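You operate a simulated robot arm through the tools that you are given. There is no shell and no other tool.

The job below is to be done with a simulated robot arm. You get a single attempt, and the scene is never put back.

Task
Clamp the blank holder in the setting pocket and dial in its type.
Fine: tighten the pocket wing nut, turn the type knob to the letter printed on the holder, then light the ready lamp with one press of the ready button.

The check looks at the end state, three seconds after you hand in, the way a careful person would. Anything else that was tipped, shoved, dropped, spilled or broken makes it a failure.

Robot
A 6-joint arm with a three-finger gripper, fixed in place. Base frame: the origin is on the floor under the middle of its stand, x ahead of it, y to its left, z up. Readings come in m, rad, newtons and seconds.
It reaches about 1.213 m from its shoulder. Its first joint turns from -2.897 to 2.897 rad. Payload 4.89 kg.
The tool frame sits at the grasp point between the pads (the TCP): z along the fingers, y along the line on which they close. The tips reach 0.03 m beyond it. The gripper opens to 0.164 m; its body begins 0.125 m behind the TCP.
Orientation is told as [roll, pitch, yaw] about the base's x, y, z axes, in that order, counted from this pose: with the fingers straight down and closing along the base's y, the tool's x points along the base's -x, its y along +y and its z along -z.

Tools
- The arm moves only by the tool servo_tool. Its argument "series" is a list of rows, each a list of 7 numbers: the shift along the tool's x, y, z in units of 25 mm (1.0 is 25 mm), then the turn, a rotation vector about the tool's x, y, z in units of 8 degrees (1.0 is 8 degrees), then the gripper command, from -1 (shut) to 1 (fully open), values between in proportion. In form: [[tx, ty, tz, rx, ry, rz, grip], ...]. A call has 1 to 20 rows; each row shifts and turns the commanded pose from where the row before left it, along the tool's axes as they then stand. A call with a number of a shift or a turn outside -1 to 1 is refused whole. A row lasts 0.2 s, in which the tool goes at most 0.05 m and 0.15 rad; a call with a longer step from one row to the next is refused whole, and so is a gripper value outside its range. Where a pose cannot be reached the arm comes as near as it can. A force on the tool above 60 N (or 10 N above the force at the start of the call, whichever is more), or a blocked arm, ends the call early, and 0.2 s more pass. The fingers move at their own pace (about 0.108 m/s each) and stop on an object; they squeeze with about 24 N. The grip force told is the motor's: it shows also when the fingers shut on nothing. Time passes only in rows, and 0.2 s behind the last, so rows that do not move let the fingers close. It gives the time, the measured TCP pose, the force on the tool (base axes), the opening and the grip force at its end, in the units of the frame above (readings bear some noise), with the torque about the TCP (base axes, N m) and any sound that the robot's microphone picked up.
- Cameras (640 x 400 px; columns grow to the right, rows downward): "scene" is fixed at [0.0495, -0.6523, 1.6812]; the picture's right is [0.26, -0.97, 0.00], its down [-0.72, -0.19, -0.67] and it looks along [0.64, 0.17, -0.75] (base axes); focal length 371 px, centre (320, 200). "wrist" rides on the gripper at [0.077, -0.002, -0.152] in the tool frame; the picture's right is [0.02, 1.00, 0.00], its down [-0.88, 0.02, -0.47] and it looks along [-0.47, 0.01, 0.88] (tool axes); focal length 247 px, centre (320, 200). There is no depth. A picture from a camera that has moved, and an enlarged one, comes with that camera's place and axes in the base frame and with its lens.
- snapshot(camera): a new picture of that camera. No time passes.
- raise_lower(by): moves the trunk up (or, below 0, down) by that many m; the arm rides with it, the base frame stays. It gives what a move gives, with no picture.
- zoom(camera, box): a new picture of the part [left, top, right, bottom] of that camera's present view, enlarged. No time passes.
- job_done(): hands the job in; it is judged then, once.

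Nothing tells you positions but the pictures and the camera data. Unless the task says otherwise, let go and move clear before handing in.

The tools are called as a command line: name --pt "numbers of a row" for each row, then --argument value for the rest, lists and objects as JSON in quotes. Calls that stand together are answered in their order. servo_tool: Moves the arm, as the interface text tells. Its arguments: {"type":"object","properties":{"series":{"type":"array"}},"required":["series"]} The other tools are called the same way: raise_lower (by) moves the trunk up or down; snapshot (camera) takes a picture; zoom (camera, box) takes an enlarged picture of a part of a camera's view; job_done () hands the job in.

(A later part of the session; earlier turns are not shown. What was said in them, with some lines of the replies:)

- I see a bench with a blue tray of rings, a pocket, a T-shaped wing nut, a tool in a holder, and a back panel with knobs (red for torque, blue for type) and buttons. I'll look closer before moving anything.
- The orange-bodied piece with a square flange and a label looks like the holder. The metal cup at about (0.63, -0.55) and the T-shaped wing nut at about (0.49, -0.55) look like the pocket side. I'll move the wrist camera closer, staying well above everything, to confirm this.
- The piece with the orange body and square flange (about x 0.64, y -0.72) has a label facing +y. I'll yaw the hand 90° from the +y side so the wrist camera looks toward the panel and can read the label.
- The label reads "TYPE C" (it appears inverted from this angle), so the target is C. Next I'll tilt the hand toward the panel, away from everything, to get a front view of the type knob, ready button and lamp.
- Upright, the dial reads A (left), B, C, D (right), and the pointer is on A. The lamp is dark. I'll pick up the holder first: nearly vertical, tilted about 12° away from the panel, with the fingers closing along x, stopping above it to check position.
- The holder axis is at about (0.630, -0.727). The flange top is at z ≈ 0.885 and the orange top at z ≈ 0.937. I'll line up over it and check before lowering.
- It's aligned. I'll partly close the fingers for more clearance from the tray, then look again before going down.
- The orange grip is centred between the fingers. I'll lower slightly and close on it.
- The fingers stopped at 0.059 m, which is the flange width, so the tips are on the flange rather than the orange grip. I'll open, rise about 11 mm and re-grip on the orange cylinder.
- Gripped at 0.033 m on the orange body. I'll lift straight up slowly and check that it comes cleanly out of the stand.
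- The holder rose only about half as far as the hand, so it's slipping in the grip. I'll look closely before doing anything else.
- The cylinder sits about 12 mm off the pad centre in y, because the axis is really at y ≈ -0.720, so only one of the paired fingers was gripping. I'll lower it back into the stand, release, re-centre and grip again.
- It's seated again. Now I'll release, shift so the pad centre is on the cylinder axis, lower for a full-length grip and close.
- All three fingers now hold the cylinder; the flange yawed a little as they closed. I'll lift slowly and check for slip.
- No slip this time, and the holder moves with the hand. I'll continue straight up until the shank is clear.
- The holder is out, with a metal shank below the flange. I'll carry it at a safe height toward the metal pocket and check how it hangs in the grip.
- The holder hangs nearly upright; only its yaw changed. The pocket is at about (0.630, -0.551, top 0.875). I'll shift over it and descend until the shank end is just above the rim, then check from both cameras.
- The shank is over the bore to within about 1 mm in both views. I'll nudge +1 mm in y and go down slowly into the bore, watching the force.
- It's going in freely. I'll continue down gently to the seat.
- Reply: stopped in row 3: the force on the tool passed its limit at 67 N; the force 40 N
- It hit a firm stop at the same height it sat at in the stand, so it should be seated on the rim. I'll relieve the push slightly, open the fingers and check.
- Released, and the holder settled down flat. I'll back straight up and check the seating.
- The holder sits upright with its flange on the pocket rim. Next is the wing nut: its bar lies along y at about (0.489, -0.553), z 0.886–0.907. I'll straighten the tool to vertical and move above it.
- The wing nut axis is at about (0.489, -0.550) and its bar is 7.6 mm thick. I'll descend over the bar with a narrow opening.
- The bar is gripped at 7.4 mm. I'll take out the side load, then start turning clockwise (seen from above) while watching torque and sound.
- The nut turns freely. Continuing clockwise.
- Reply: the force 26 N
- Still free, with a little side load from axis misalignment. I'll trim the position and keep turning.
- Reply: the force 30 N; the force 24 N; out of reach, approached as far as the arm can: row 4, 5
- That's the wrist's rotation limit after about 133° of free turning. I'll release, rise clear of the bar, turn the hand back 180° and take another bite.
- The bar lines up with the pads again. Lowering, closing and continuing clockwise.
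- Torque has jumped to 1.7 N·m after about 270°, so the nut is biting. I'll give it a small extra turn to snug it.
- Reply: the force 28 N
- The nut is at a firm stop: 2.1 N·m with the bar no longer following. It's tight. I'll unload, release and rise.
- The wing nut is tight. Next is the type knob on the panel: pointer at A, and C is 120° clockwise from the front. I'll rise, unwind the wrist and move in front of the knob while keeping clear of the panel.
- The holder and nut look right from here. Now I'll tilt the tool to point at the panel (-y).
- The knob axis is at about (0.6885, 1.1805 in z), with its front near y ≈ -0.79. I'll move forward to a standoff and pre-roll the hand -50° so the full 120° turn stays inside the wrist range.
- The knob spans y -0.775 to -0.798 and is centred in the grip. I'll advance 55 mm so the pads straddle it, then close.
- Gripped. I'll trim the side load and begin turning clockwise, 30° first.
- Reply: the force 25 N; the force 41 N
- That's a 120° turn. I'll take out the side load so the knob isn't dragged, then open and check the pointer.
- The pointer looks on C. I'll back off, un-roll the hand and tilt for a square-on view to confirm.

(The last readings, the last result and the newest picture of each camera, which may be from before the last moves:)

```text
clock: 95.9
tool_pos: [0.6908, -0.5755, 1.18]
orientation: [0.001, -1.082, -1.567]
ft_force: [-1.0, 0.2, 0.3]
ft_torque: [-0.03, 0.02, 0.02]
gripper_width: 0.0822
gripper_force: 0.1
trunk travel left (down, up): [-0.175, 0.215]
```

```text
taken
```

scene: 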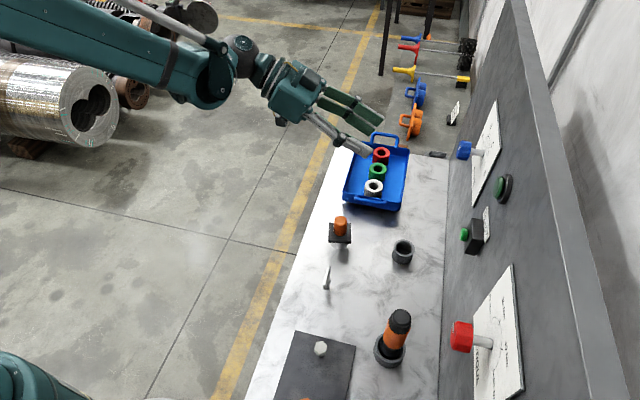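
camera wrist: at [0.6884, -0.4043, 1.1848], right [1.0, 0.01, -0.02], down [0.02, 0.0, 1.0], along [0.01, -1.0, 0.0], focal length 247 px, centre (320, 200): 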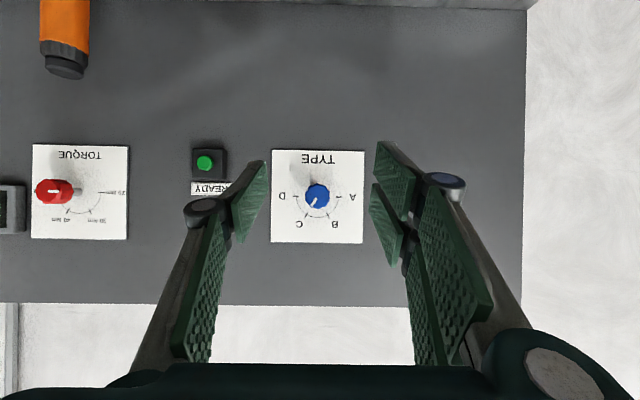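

zoom --camera "wrist" --box '[270, 150, 365, 245]'

zoom --camera "wrist" --box '[180, 135, 270, 215]'

zoom --camera "scene" --box '[290, 200, 430, 310]'

```text
4.21 times, centred on (318, 198) of wrist
camera zoom: at [0.6884, -0.4043, 1.1848], right [1.0, 0.01, -0.02], down [0.02, 0.0, 1.0], along [0.01, -1.0, 0.0], focal length 1040 px, centre (330, 210)
```

zoom: 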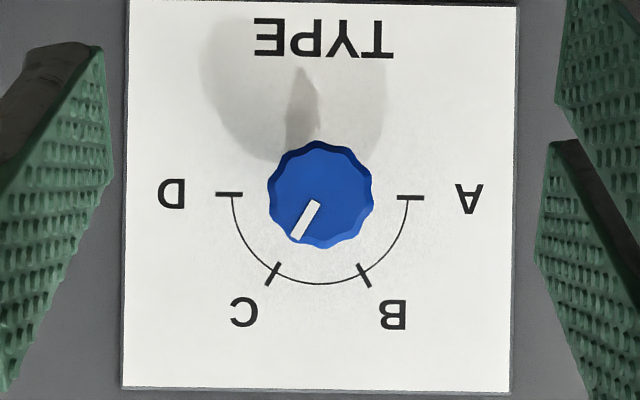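

```text
5.00 times, centred on (225, 175) of wrist
camera zoom: at [0.6884, -0.4043, 1.1848], right [1.0, 0.01, -0.02], down [0.02, 0.0, 1.0], along [0.01, -1.0, 0.0], focal length 1235 px, centre (795, 325)
```

zoom: 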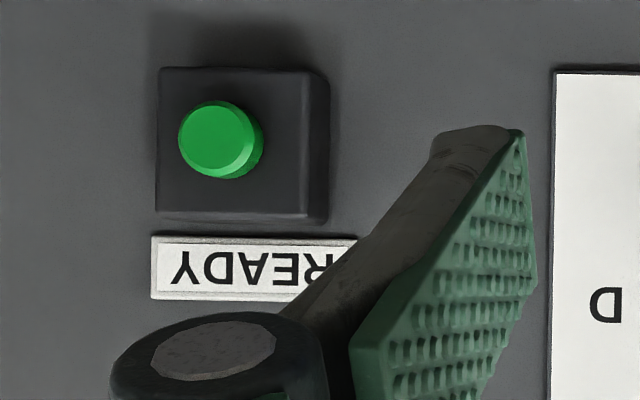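

```text
3.64 times, centred on (360, 255) of scene
camera zoom: at [0.0495, -0.6523, 1.6812], right [0.26, -0.97, 0.0], down [-0.72, -0.19, -0.67], along [0.64, 0.17, -0.75], focal length 1348 px, centre (174, 0)
```

zoom: 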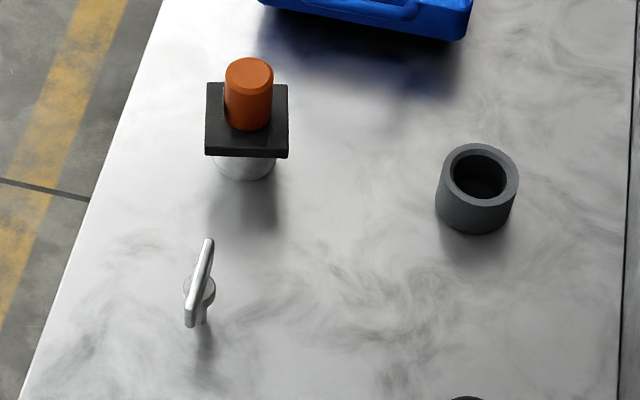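

The pointer sits on the C tick (about 118–121°), and the holder and nut look good. Next is the ready button at about (0.509, -0.797, 1.130). I'll close the fingers, line up and approach to a standoff.

servo_tool --pt "0 0 0 0 -0.875 0 -0.5" --pt "0 0 0 0 -0.875 0 -1" --pt "0 0 0 0 -0.875 0 -1" --pt "0 0 0 0 -0.875 0 -1" --pt "0.25 -0.909 0 0 0 0 -1" --pt "0.25 -0.909 0 0 0 0 -1" --pt "0.25 -0.909 0 0 0 0 -1" --pt "0.25 -0.909 0 0 0 0 -1" --pt "0.25 -0.909 0 0 0 0 -1" --pt "0.25 -0.909 0 0 0 0 -1" --pt "0.25 -0.909 0 0 0 0 -1" --pt "0.25 -0.909 0 0 0 0 -1" --pt "0 0 0 0 0 0 -1"

snapshot --camera "wrist"

snapshot --camera "scene"

```text
clock: 98.7
tool_pos: [0.5089, -0.5752, 1.1296]
orientation: [0.978, -1.569, -2.542]
ft_force: [0.6, -0.1, 1.1]
ft_torque: [0.0, -0.02, -0.01]
gripper_width: 0.0
gripper_force: 23.7
trunk travel left (down, up): [-0.175, 0.215]
```

```text
taken
camera wrist: at [0.5065, -0.4231, 1.0538], right [1.0, 0.0, -0.02], down [0.02, 0.47, 0.88], along [0.01, -0.88, 0.47], focal length 247 px, centre (320, 200)
```

wrist: 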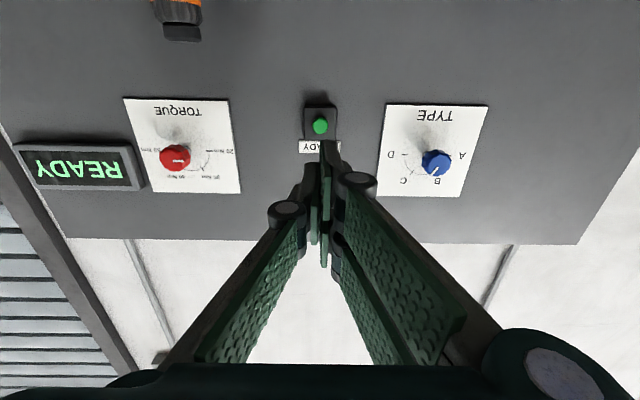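

```text
taken
```

scene: 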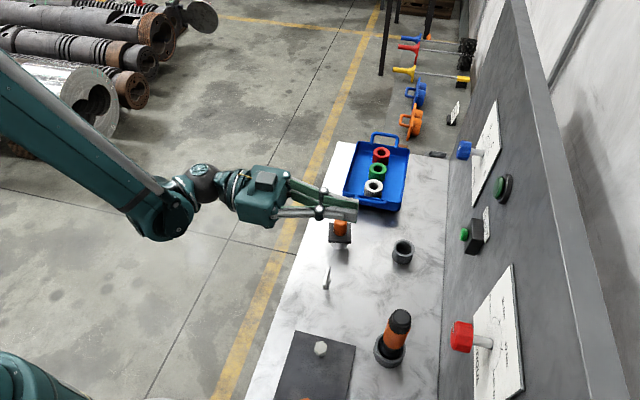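

servo_tool --pt "0.03 0 0.85 0 0 0 -1" --pt "0.03 0 0.85 0 0 0 -1" --pt "0 0 0.85 0 0 0 -1" --pt "0 0 0.85 0 0 0 -1" --pt "0 0 0.85 0 0 0 -1" --pt "0 0 0.85 0 0 0 -1" --pt "0 0 0.85 0 0 0 -1" --pt "0 0 0.65 0 0 0 -1" --pt "0 0 0 0 0 0 -1"

snapshot --camera "wrist"

zoom --camera "scene" --box '[410, 170, 520, 270]'

```text
clock: 100.7
tool_pos: [0.5104, -0.7413, 1.1287]
orientation: [0.878, -1.568, -2.442]
ft_force: [0.2, -0.6, 0.7]
ft_torque: [-0.02, 0.0, -0.01]
gripper_width: 0.0
gripper_force: 23.7
trunk travel left (down, up): [-0.175, 0.215]
```

```text
taken
camera wrist: at [0.508, -0.588, 1.0525], right [1.0, 0.0, -0.02], down [0.02, 0.47, 0.88], along [0.01, -0.88, 0.47], focal length 247 px, centre (320, 200)
```

wrist: 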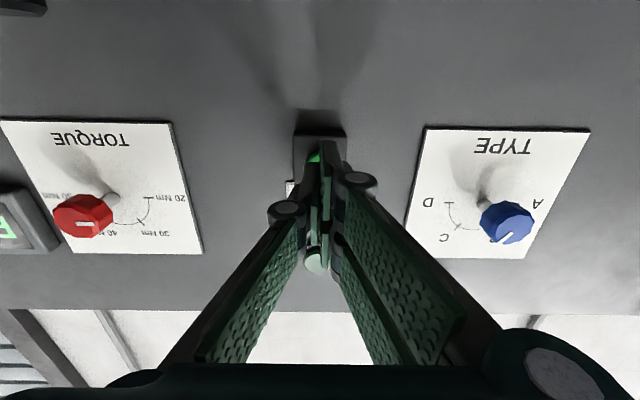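

```text
4.00 times, centred on (465, 220) of scene
camera zoom: at [0.0495, -0.6523, 1.6812], right [0.26, -0.97, 0.0], down [-0.72, -0.19, -0.67], along [0.64, 0.17, -0.75], focal length 1482 px, centre (-260, 120)
```

zoom: 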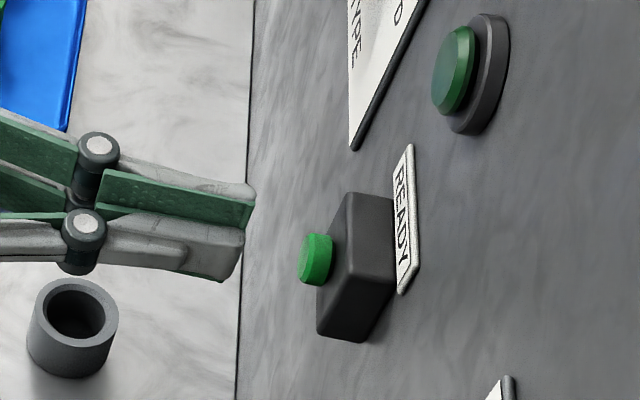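

The tips are about 25 mm from the button and lined up. I'll close most of the gap, then press in small steps while watching force and lamp.

servo_tool --pt "0 0 0.4 0 0 0 -1" --pt "0 0 0.32 0 0 0 -1" --pt "0 0 0 0 0 0 -1"

zoom --camera "scene" --box '[410, 170, 520, 270]'

zoom --camera "wrist" --box '[260, 110, 380, 230]'

```text
clock: 101.5
tool_pos: [0.5097, -0.7586, 1.1288]
orientation: [0.918, -1.57, -2.486]
ft_force: [0.6, -0.4, -0.1]
ft_torque: [-0.01, 0.04, -0.05]
gripper_width: 0.0
gripper_force: 23.5
trunk travel left (down, up): [-0.175, 0.215]
```

```text
4.00 times, centred on (465, 220) of scene
camera zoom: at [0.0495, -0.6523, 1.6812], right [0.26, -0.97, 0.0], down [-0.72, -0.19, -0.67], along [0.64, 0.17, -0.75], focal length 1482 px, centre (-260, 120)
```

zoom: 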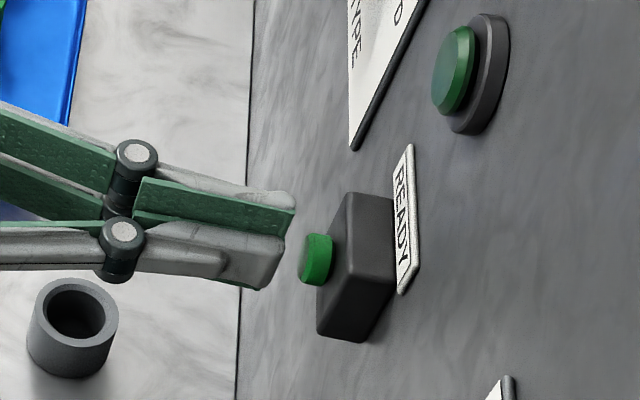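

```text
3.33 times, centred on (320, 170) of wrist
camera zoom: at [0.5079, -0.6054, 1.0524], right [1.0, 0.0, -0.02], down [0.02, 0.47, 0.88], along [0.01, -0.88, 0.47], focal length 823 px, centre (320, 300)
```

zoom: 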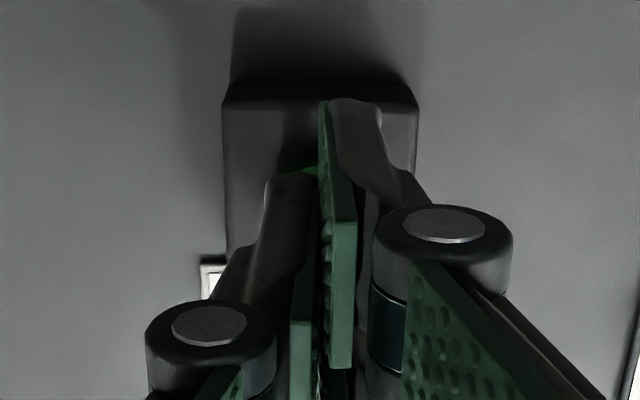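

servo_tool --pt "0 0 0.08 0 0 0 -1" --pt "0 0 0.08 0 0 0 -1" --pt "0 0 0.06 0 0 0 -1" --pt "0 0 0 0 0 0 -1"

zoom --camera "scene" --box '[410, 170, 520, 270]'

```text
clock: 102.5
tool_pos: [0.5102, -0.763, 1.1291]
orientation: [0.901, -1.569, -2.468]
ft_force: [0.0, 0.5, 0.5]
ft_torque: [0.0, 0.02, 0.04]
gripper_width: 0.0001
gripper_force: 24.2
trunk travel left (down, up): [-0.175, 0.215]
```

```text
4.00 times, centred on (465, 220) of scene
camera zoom: at [0.0495, -0.6523, 1.6812], right [0.26, -0.97, 0.0], down [-0.72, -0.19, -0.67], along [0.64, 0.17, -0.75], focal length 1482 px, centre (-260, 120)
```

zoom: 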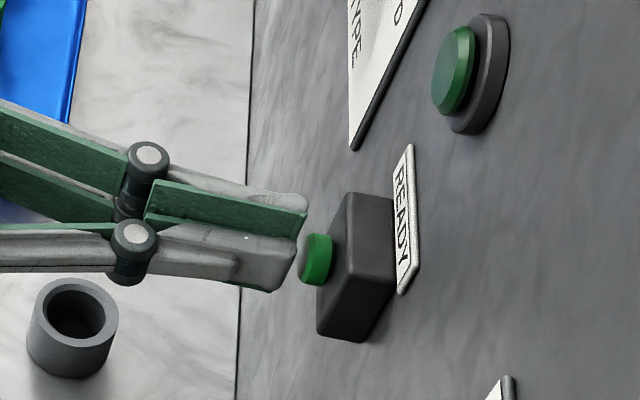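

servo_tool --pt "0 0 0.05 0 0 0 -1" --pt "0 0 0.05 0 0 0 -1" --pt "0 0 0.05 0 0 0 -1" --pt "0 0 0 0 0 0 -1"

zoom --camera "scene" --box '[410, 170, 520, 270]'

```text
clock: 103.5
tool_pos: [0.5112, -0.7678, 1.128]
orientation: [0.908, -1.57, -2.475]
ft_force: [0.7, 0.5, 0.0]
ft_torque: [0.02, -0.04, -0.01]
gripper_width: 0.0
gripper_force: 24.4
trunk travel left (down, up): [-0.175, 0.215]
```

```text
4.00 times, centred on (465, 220) of scene
camera zoom: at [0.0495, -0.6523, 1.6812], right [0.26, -0.97, 0.0], down [-0.72, -0.19, -0.67], along [0.64, 0.17, -0.75], focal length 1482 px, centre (-260, 120)
```

zoom: 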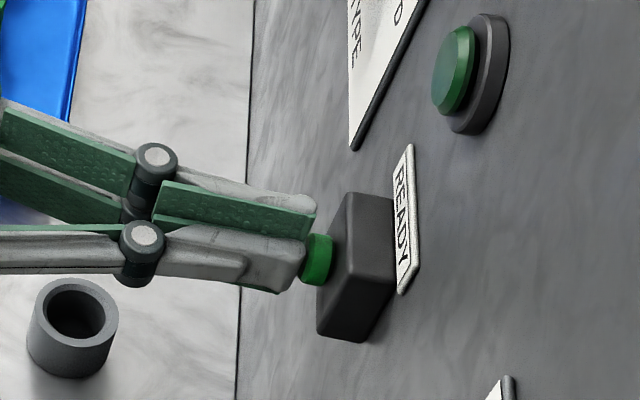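

servo_tool --pt "0 0 0.05 0 0 0 -1" --pt "0 0 0.05 0 0 0 -1" --pt "0 0 0 0 0 0 -1"

zoom --camera "scene" --box '[410, 170, 520, 270]'

```text
clock: 104.3
tool_pos: [0.5113, -0.7702, 1.1282]
orientation: [0.922, -1.569, -2.485]
ft_force: [-0.9, 0.6, 0.2]
ft_torque: [0.02, 0.02, 0.0]
gripper_width: 0.006
gripper_force: 45.2
trunk travel left (down, up): [-0.175, 0.215]
```

```text
4.00 times, centred on (465, 220) of scene
camera zoom: at [0.0495, -0.6523, 1.6812], right [0.26, -0.97, 0.0], down [-0.72, -0.19, -0.67], along [0.64, 0.17, -0.75], focal length 1482 px, centre (-260, 120)
```

zoom: 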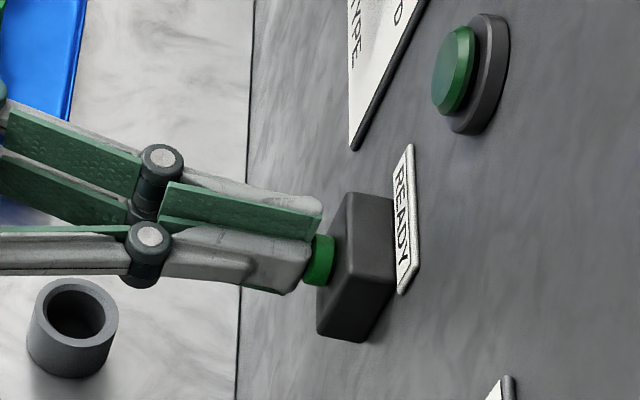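

The fingers are being wedged apart (6 mm) with no axial force, so the tips are straddling the button. I'll look before continuing.

zoom --camera "wrist" --box '[260, 110, 380, 230]'

zoom --camera "scene" --box '[450, 205, 500, 255]'

```text
3.33 times, centred on (320, 170) of wrist
camera zoom: at [0.5079, -0.6171, 1.0526], right [1.0, 0.0, -0.02], down [0.02, 0.47, 0.88], along [0.01, -0.88, 0.47], focal length 823 px, centre (320, 300)
```

zoom: 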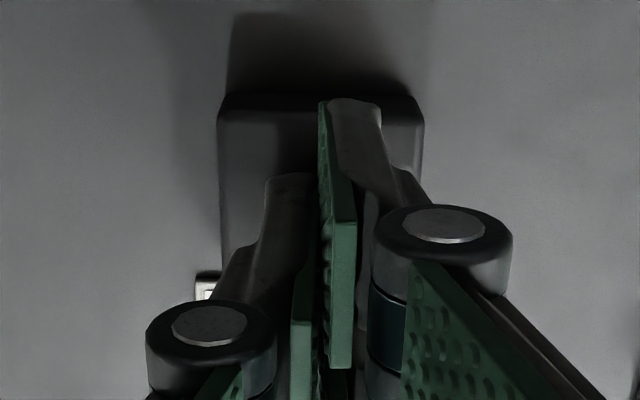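

```text
8.00 times, centred on (475, 230) of scene
camera zoom: at [0.0495, -0.6523, 1.6812], right [0.26, -0.97, 0.0], down [-0.72, -0.19, -0.67], along [0.64, 0.17, -0.75], focal length 2965 px, centre (-920, -40)
```

zoom: 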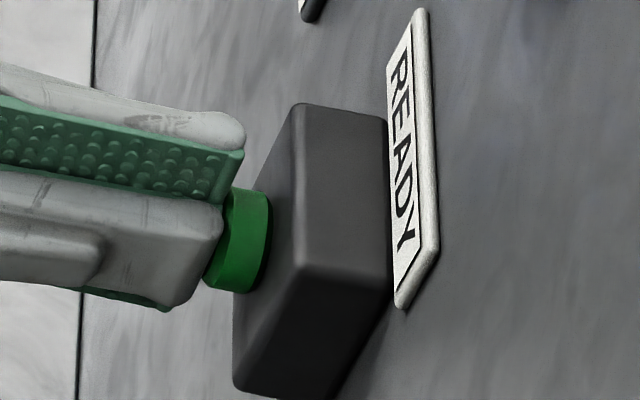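

servo_tool --pt "0 0 0 0 0 0 -1"

zoom --camera "scene" --box '[450, 165, 520, 255]'

```text
clock: 104.7
tool_pos: [0.5103, -0.7702, 1.1287]
orientation: [0.918, -1.568, -2.485]
ft_force: [-0.4, 0.2, 0.2]
ft_torque: [0.0, 0.0, 0.0]
gripper_width: 0.0059
gripper_force: 45.0
trunk travel left (down, up): [-0.175, 0.215]
```

```text
4.44 times, centred on (485, 210) of scene
camera zoom: at [0.0495, -0.6523, 1.6812], right [0.26, -0.97, 0.0], down [-0.72, -0.19, -0.67], along [0.64, 0.17, -0.75], focal length 1647 px, centre (-413, 156)
```

zoom: 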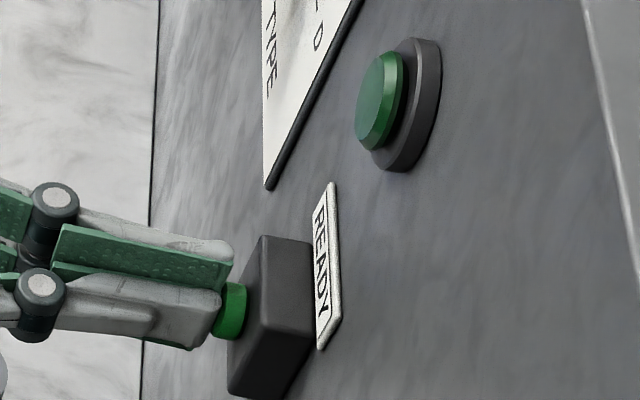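

The button is wedging into the seam between thumb and fingers, so it isn't being pressed, and the lamp is still dark. I'll back off and shift 10 mm so the solid thumb tip meets the button squarely.

servo_tool --pt "0 0 -0.3 0 0 0 -1" --pt "0 0 -0.3 0 0 0 -1" --pt "0 0 0 0 0 0 -1"

zoom --camera "scene" --box '[450, 165, 520, 255]'

zoom --camera "wrist" --box '[260, 110, 380, 230]'

```text
clock: 105.5
tool_pos: [0.5104, -0.755, 1.1283]
orientation: [0.89, -1.569, -2.457]
ft_force: [0.1, -0.5, -0.2]
ft_torque: [0.0, -0.01, 0.01]
gripper_width: 0.0
gripper_force: 45.2
trunk travel left (down, up): [-0.175, 0.215]
```

```text
4.44 times, centred on (485, 210) of scene
camera zoom: at [0.0495, -0.6523, 1.6812], right [0.26, -0.97, 0.0], down [-0.72, -0.19, -0.67], along [0.64, 0.17, -0.75], focal length 1647 px, centre (-413, 156)
```

zoom: 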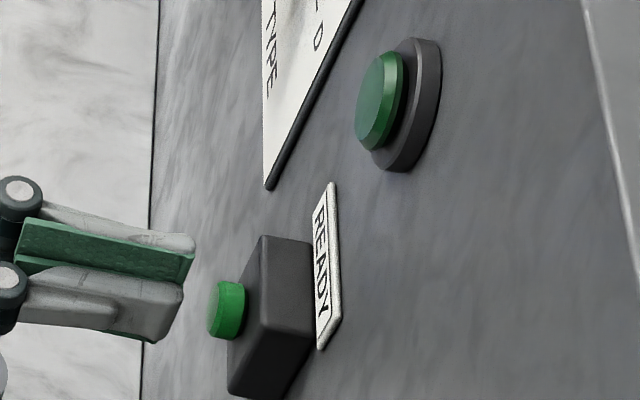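

```text
3.33 times, centred on (320, 170) of wrist
camera zoom: at [0.5076, -0.6019, 1.0526], right [1.0, 0.0, -0.02], down [0.02, 0.47, 0.88], along [0.01, -0.88, 0.47], focal length 823 px, centre (320, 300)
```

zoom: 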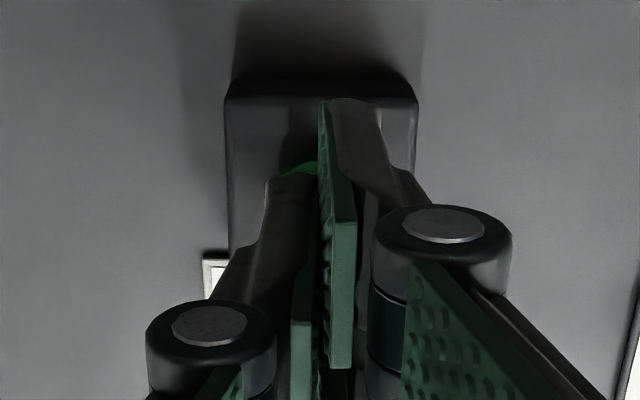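

The button is untouched and the lamp is still off. For a clean push I'll open slightly and use only the thumb tip, shifting sideways so it's centred on the button.

servo_tool --pt "0 0 -0.2 0 0 0 -0.51" --pt "0 0.52 0 0 0 0 -0.51" --pt "0 0.52 0 0 0 0 -0.51" --pt "0 0 0 0 0 0 -0.51"

snapshot --camera "wrist"

zoom --camera "wrist" --box '[240, 100, 380, 240]'

zoom --camera "scene" --box '[420, 165, 520, 265]'

```text
clock: 106.5
tool_pos: [0.5368, -0.7502, 1.1285]
orientation: [0.898, -1.569, -2.466]
ft_force: [0.2, 0.1, -0.5]
ft_torque: [0.02, 0.01, 0.02]
gripper_width: 0.0402
gripper_force: 0.0
trunk travel left (down, up): [-0.175, 0.215]
```

```text
taken
camera wrist: at [0.5342, -0.5973, 1.0527], right [1.0, 0.0, -0.02], down [0.02, 0.47, 0.88], along [0.01, -0.88, 0.47], focal length 247 px, centre (320, 200)
```

wrist: 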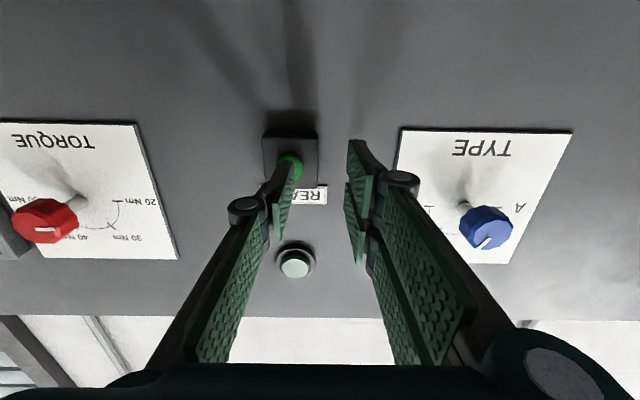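

```text
2.86 times, centred on (310, 170) of wrist
camera zoom: at [0.5342, -0.5973, 1.0527], right [1.0, 0.0, -0.02], down [0.02, 0.47, 0.88], along [0.01, -0.88, 0.47], focal length 706 px, centre (349, 286)
```

zoom: 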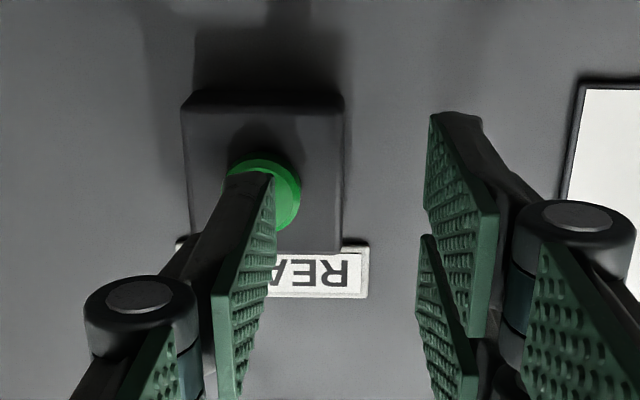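

```text
4.00 times, centred on (470, 215) of scene
camera zoom: at [0.0495, -0.6523, 1.6812], right [0.26, -0.97, 0.0], down [-0.72, -0.19, -0.67], along [0.64, 0.17, -0.75], focal length 1482 px, centre (-280, 140)
```

zoom: 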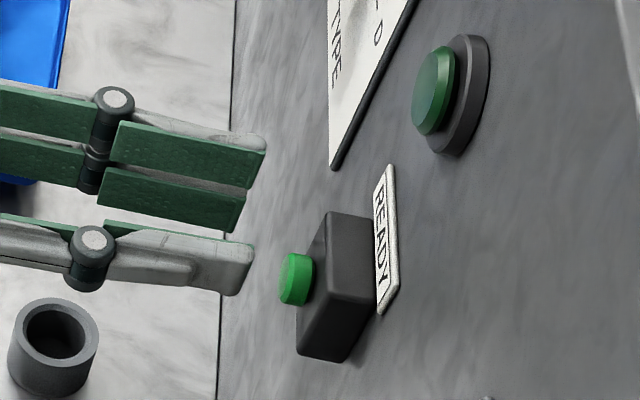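

The thumb tip is now centred on the button. Advancing to contact, then pressing in one continuous stroke.

servo_tool --pt "0.05 0 0.25 0 0 0 -0.51" --pt "0.05 0 0.25 0 0 0 -0.51" --pt "0 0 0 0 0 0 -0.51"

zoom --camera "scene" --box '[440, 195, 510, 265]'

zoom --camera "wrist" --box '[240, 100, 380, 240]'

```text
clock: 107.3
tool_pos: [0.537, -0.7612, 1.1282]
orientation: [0.929, -1.571, -2.496]
ft_force: [0.3, 0.4, 0.2]
ft_torque: [-0.01, -0.03, 0.02]
gripper_width: 0.0402
gripper_force: 0.0
trunk travel left (down, up): [-0.175, 0.215]
```

```text
5.71 times, centred on (475, 230) of scene
camera zoom: at [0.0495, -0.6523, 1.6812], right [0.26, -0.97, 0.0], down [-0.72, -0.19, -0.67], along [0.64, 0.17, -0.75], focal length 2118 px, centre (-566, 29)
```

zoom: 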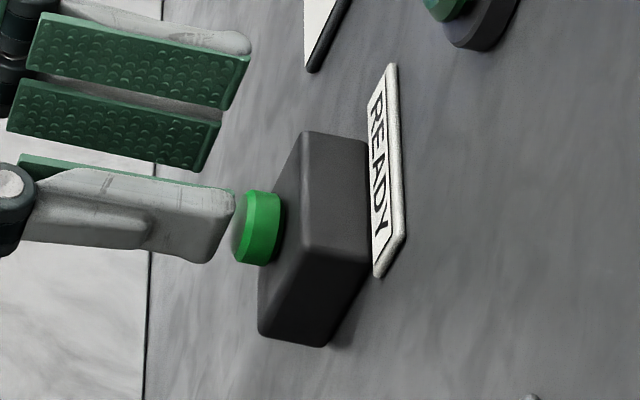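

```text
2.86 times, centred on (310, 170) of wrist
camera zoom: at [0.534, -0.6095, 1.0505], right [1.0, 0.0, -0.02], down [0.02, 0.47, 0.88], along [0.01, -0.88, 0.47], focal length 706 px, centre (349, 286)
```

zoom: 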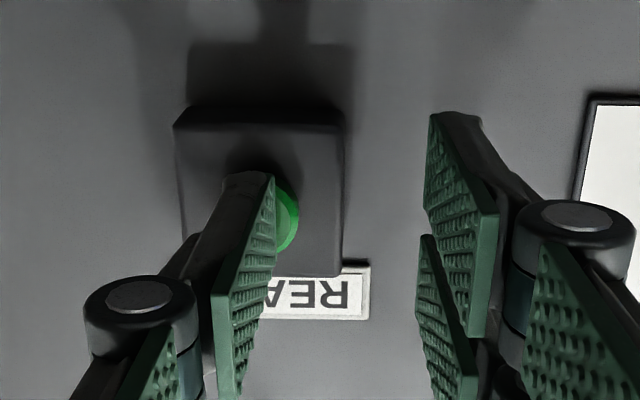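

servo_tool --pt "0 0 0.06 0 0 0 -0.51" --pt "0 0 0.06 0 0 0 -0.51" --pt "0 0 0.06 0 0 0 -0.51" --pt "0 0 0.06 0 0 0 -0.51" --pt "0 0 0.06 0 0 0 -0.51" --pt "0 0 0 0 0 0 -0.51"

zoom --camera "scene" --box '[440, 175, 520, 265]'

```text
clock: 108.7
tool_pos: [0.5358, -0.7695, 1.1258]
orientation: [0.941, -1.57, -2.507]
ft_force: [-0.4, 1.7, -0.5]
ft_torque: [0.03, 0.0, -0.06]
gripper_width: 0.0402
gripper_force: 0.1
trunk travel left (down, up): [-0.175, 0.215]
```

```text
4.44 times, centred on (480, 220) of scene
camera zoom: at [0.0495, -0.6523, 1.6812], right [0.26, -0.97, 0.0], down [-0.72, -0.19, -0.67], along [0.64, 0.17, -0.75], focal length 1647 px, centre (-391, 111)
```

zoom: 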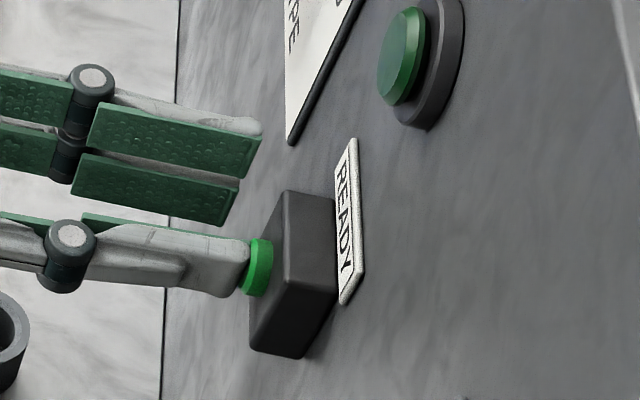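

Contact now registers about 1.7 N. Continuing to press smoothly.

servo_tool --pt "0 0 0.06 0 0 0 -0.51" --pt "0 0 0.06 0 0 0 -0.51" --pt "0 0 0 0 0 0 -0.51"

zoom --camera "scene" --box '[440, 175, 520, 265]'

```text
clock: 109.5
tool_pos: [0.5359, -0.7732, 1.126]
orientation: [1.022, -1.572, -2.588]
ft_force: [-0.1, 5.4, -1.1]
ft_torque: [0.06, -0.06, -0.16]
gripper_width: 0.0402
gripper_force: 0.0
trunk travel left (down, up): [-0.175, 0.215]
heard: click
```

```text
4.44 times, centred on (480, 220) of scene
camera zoom: at [0.0495, -0.6523, 1.6812], right [0.26, -0.97, 0.0], down [-0.72, -0.19, -0.67], along [0.64, 0.17, -0.75], focal length 1647 px, centre (-391, 111)
```

zoom: 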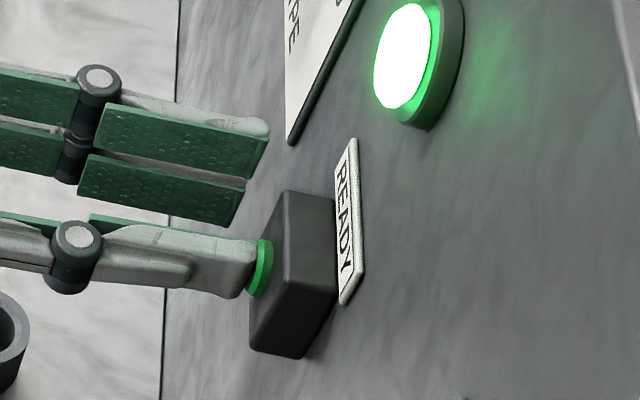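

A click, and the lamp is lit. I'll retreat straight back without touching anything else.

servo_tool --pt "0 0 -0.3 0 0 0 -0.51" --pt "0 0 -0.8 0 0 0 -0.51" --pt "0 0 -0.9 0 0 0 -0.51" --pt "0 0 -0.9 0 0 0 -0.51" --pt "0 0 -0.9 0 0 0 -0.51" --pt "0 0 -0.9 0 0 0 -0.51" --pt "0 0 -0.9 0 0 0 -0.51" --pt "0 0 -0.9 0 0 0 -0.51" --pt "0 0 -0.9 0 0 0 -0.51" --pt "0 0 -0.9 0 0 0 -0.51" --pt "0 0 0 0 0 0 -0.51"

snapshot --camera "scene"

snapshot --camera "wrist"

```text
clock: 111.9
tool_pos: [0.5348, -0.5652, 1.1266]
orientation: [0.888, -1.569, -2.458]
ft_force: [-0.5, -0.3, -0.3]
ft_torque: [-0.03, -0.04, 0.02]
gripper_width: 0.0401
gripper_force: 0.1
trunk travel left (down, up): [-0.175, 0.215]
```

```text
taken
```

scene: 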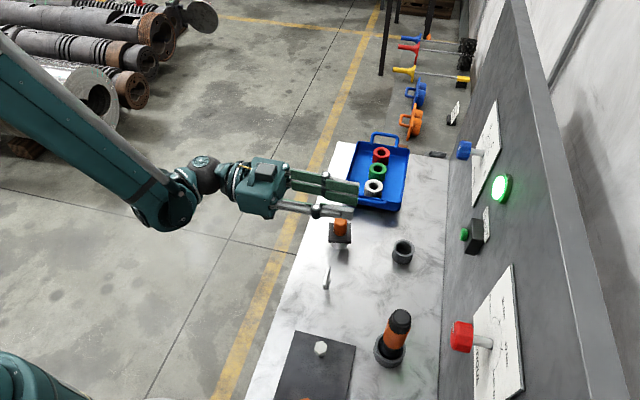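

```text
taken
camera wrist: at [0.5329, -0.412, 1.05], right [1.0, 0.0, -0.02], down [0.02, 0.47, 0.88], along [0.01, -0.88, 0.47], focal length 247 px, centre (320, 200)
```

wrist: 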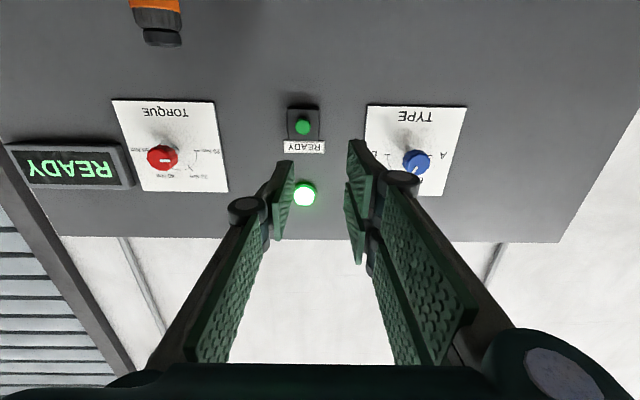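

The lamp stays lit. Before handing in, I'll back away and check the holder seating and wing nut once more from the side.

servo_tool --pt "0 0 -0.8 0 0 0 -0.5" --pt "0 0 -0.8 0 0 0 -0.5" --pt "0 0 -0.8 0 0 0 -0.5" --pt "0 0 -0.8 0 0 0 -0.5" --pt "0 0 -0.8 0 0 0 -0.5" --pt "0 0 -0.8 0 0 0 -0.5" --pt "0 0 -0.8 0 0 0 -0.5" --pt "0 0 0 0 0.98 0 -0.5" --pt "0 0 0 0 0.98 0 -0.5" --pt "0 0 0 0 0.98 0 -0.5" --pt "0 0 0 0 0.98 0 -0.5" --pt "0 0 0 0 0.98 0 -0.5" --pt "0 0 0 0 0.98 0 -0.5" --pt "0 0 0 0 0 0 -0.5"

snapshot --camera "wrist"

zoom --camera "scene" --box '[290, 190, 430, 310]'

```text
clock: 114.9
tool_pos: [0.5349, -0.4257, 1.1256]
orientation: [0.004, -0.748, -1.568]
ft_force: [0.2, -0.9, -0.2]
ft_torque: [0.01, 0.04, 0.0]
gripper_width: 0.041
gripper_force: 0.1
trunk travel left (down, up): [-0.175, 0.215]
```

```text
taken
camera wrist: at [0.532, -0.2651, 1.1864], right [1.0, 0.02, -0.01], down [0.02, -0.32, 0.95], along [0.01, -0.95, -0.32], focal length 247 px, centre (320, 200)
```

wrist: 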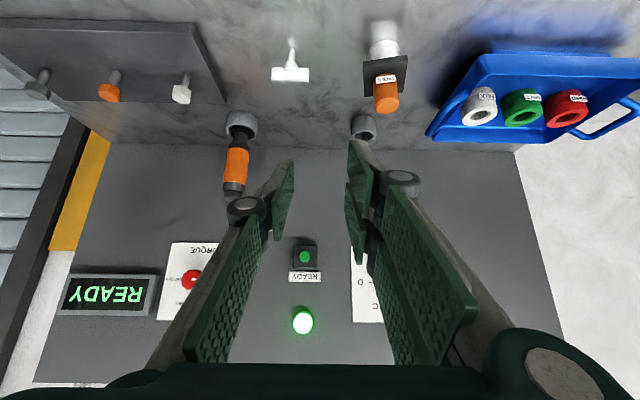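

```text
3.33 times, centred on (360, 250) of scene
camera zoom: at [0.0495, -0.6523, 1.6812], right [0.26, -0.97, 0.0], down [-0.72, -0.19, -0.67], along [0.64, 0.17, -0.75], focal length 1235 px, centre (187, 33)
```

zoom: 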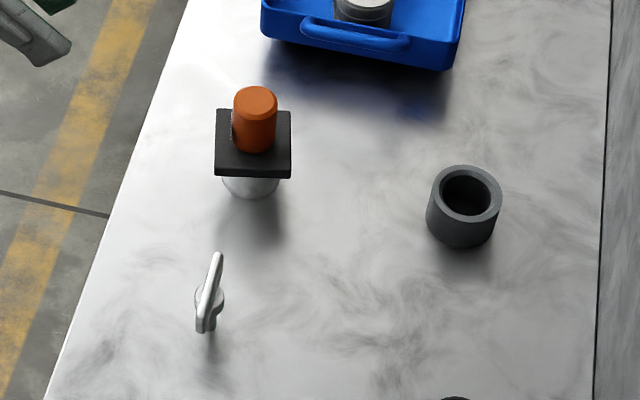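

zoom --camera "wrist" --box '[340, 0, 440, 130]'

zoom --camera "wrist" --box '[250, 20, 330, 100]'

zoom --camera "scene" --box '[430, 90, 550, 165]'

```text
3.08 times, centred on (390, 65) of wrist
camera zoom: at [0.532, -0.2651, 1.1864], right [1.0, 0.02, -0.01], down [0.02, -0.32, 0.95], along [0.01, -0.95, -0.32], focal length 760 px, centre (105, 615)
```

zoom: 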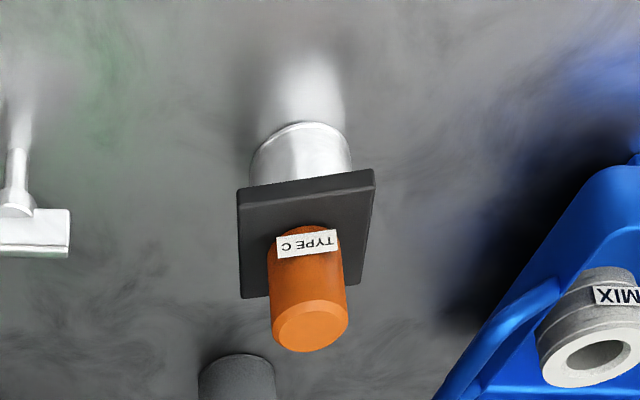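

```text
5.00 times, centred on (290, 60) of wrist
camera zoom: at [0.532, -0.2651, 1.1864], right [1.0, 0.02, -0.01], down [0.02, -0.32, 0.95], along [0.01, -0.95, -0.32], focal length 1235 px, centre (470, 900)
```

zoom: 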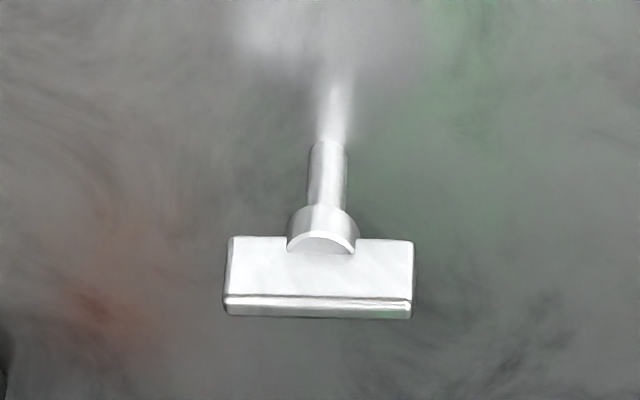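

```text
5.33 times, centred on (490, 128) of scene
camera zoom: at [0.0495, -0.6523, 1.6812], right [0.26, -0.97, 0.0], down [-0.72, -0.19, -0.67], along [0.64, 0.17, -0.75], focal length 1976 px, centre (-587, 587)
```

zoom: 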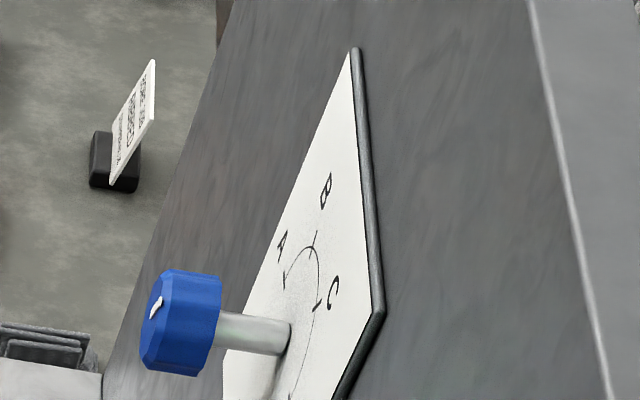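

The holder sits flush in the pocket, the wing nut is tight at its stop, the pointer is on C and the ready lamp is lit. The hand is clear, so I'm handing in.

job_done

```text
The job is handed in.
```

The job is done and handed in. The result of the check wasn't shown to me.

- **Holder:** It's moved from its stand into the setting pocket and sits upright, with its flange flush on the rim.
- **Wing nut:** I turned it clockwise about 270° until it hit a firm stop at about 2 N·m.
- **Type knob:** The label reads "TYPE C", so I turned the knob 120° from A to C. The pointer reads about 2–3° short of the C mark.
- **Ready lamp:** One press clicked and lit the lamp, and it stayed lit after I backed away. An earlier try caught the button between the fingertips without pressing it, and the lamp stayed off.

My first lift of the holder slipped in the grip, so I lowered it back into its stand and picked it up again. In the last pictures nothing else on the bench had moved.
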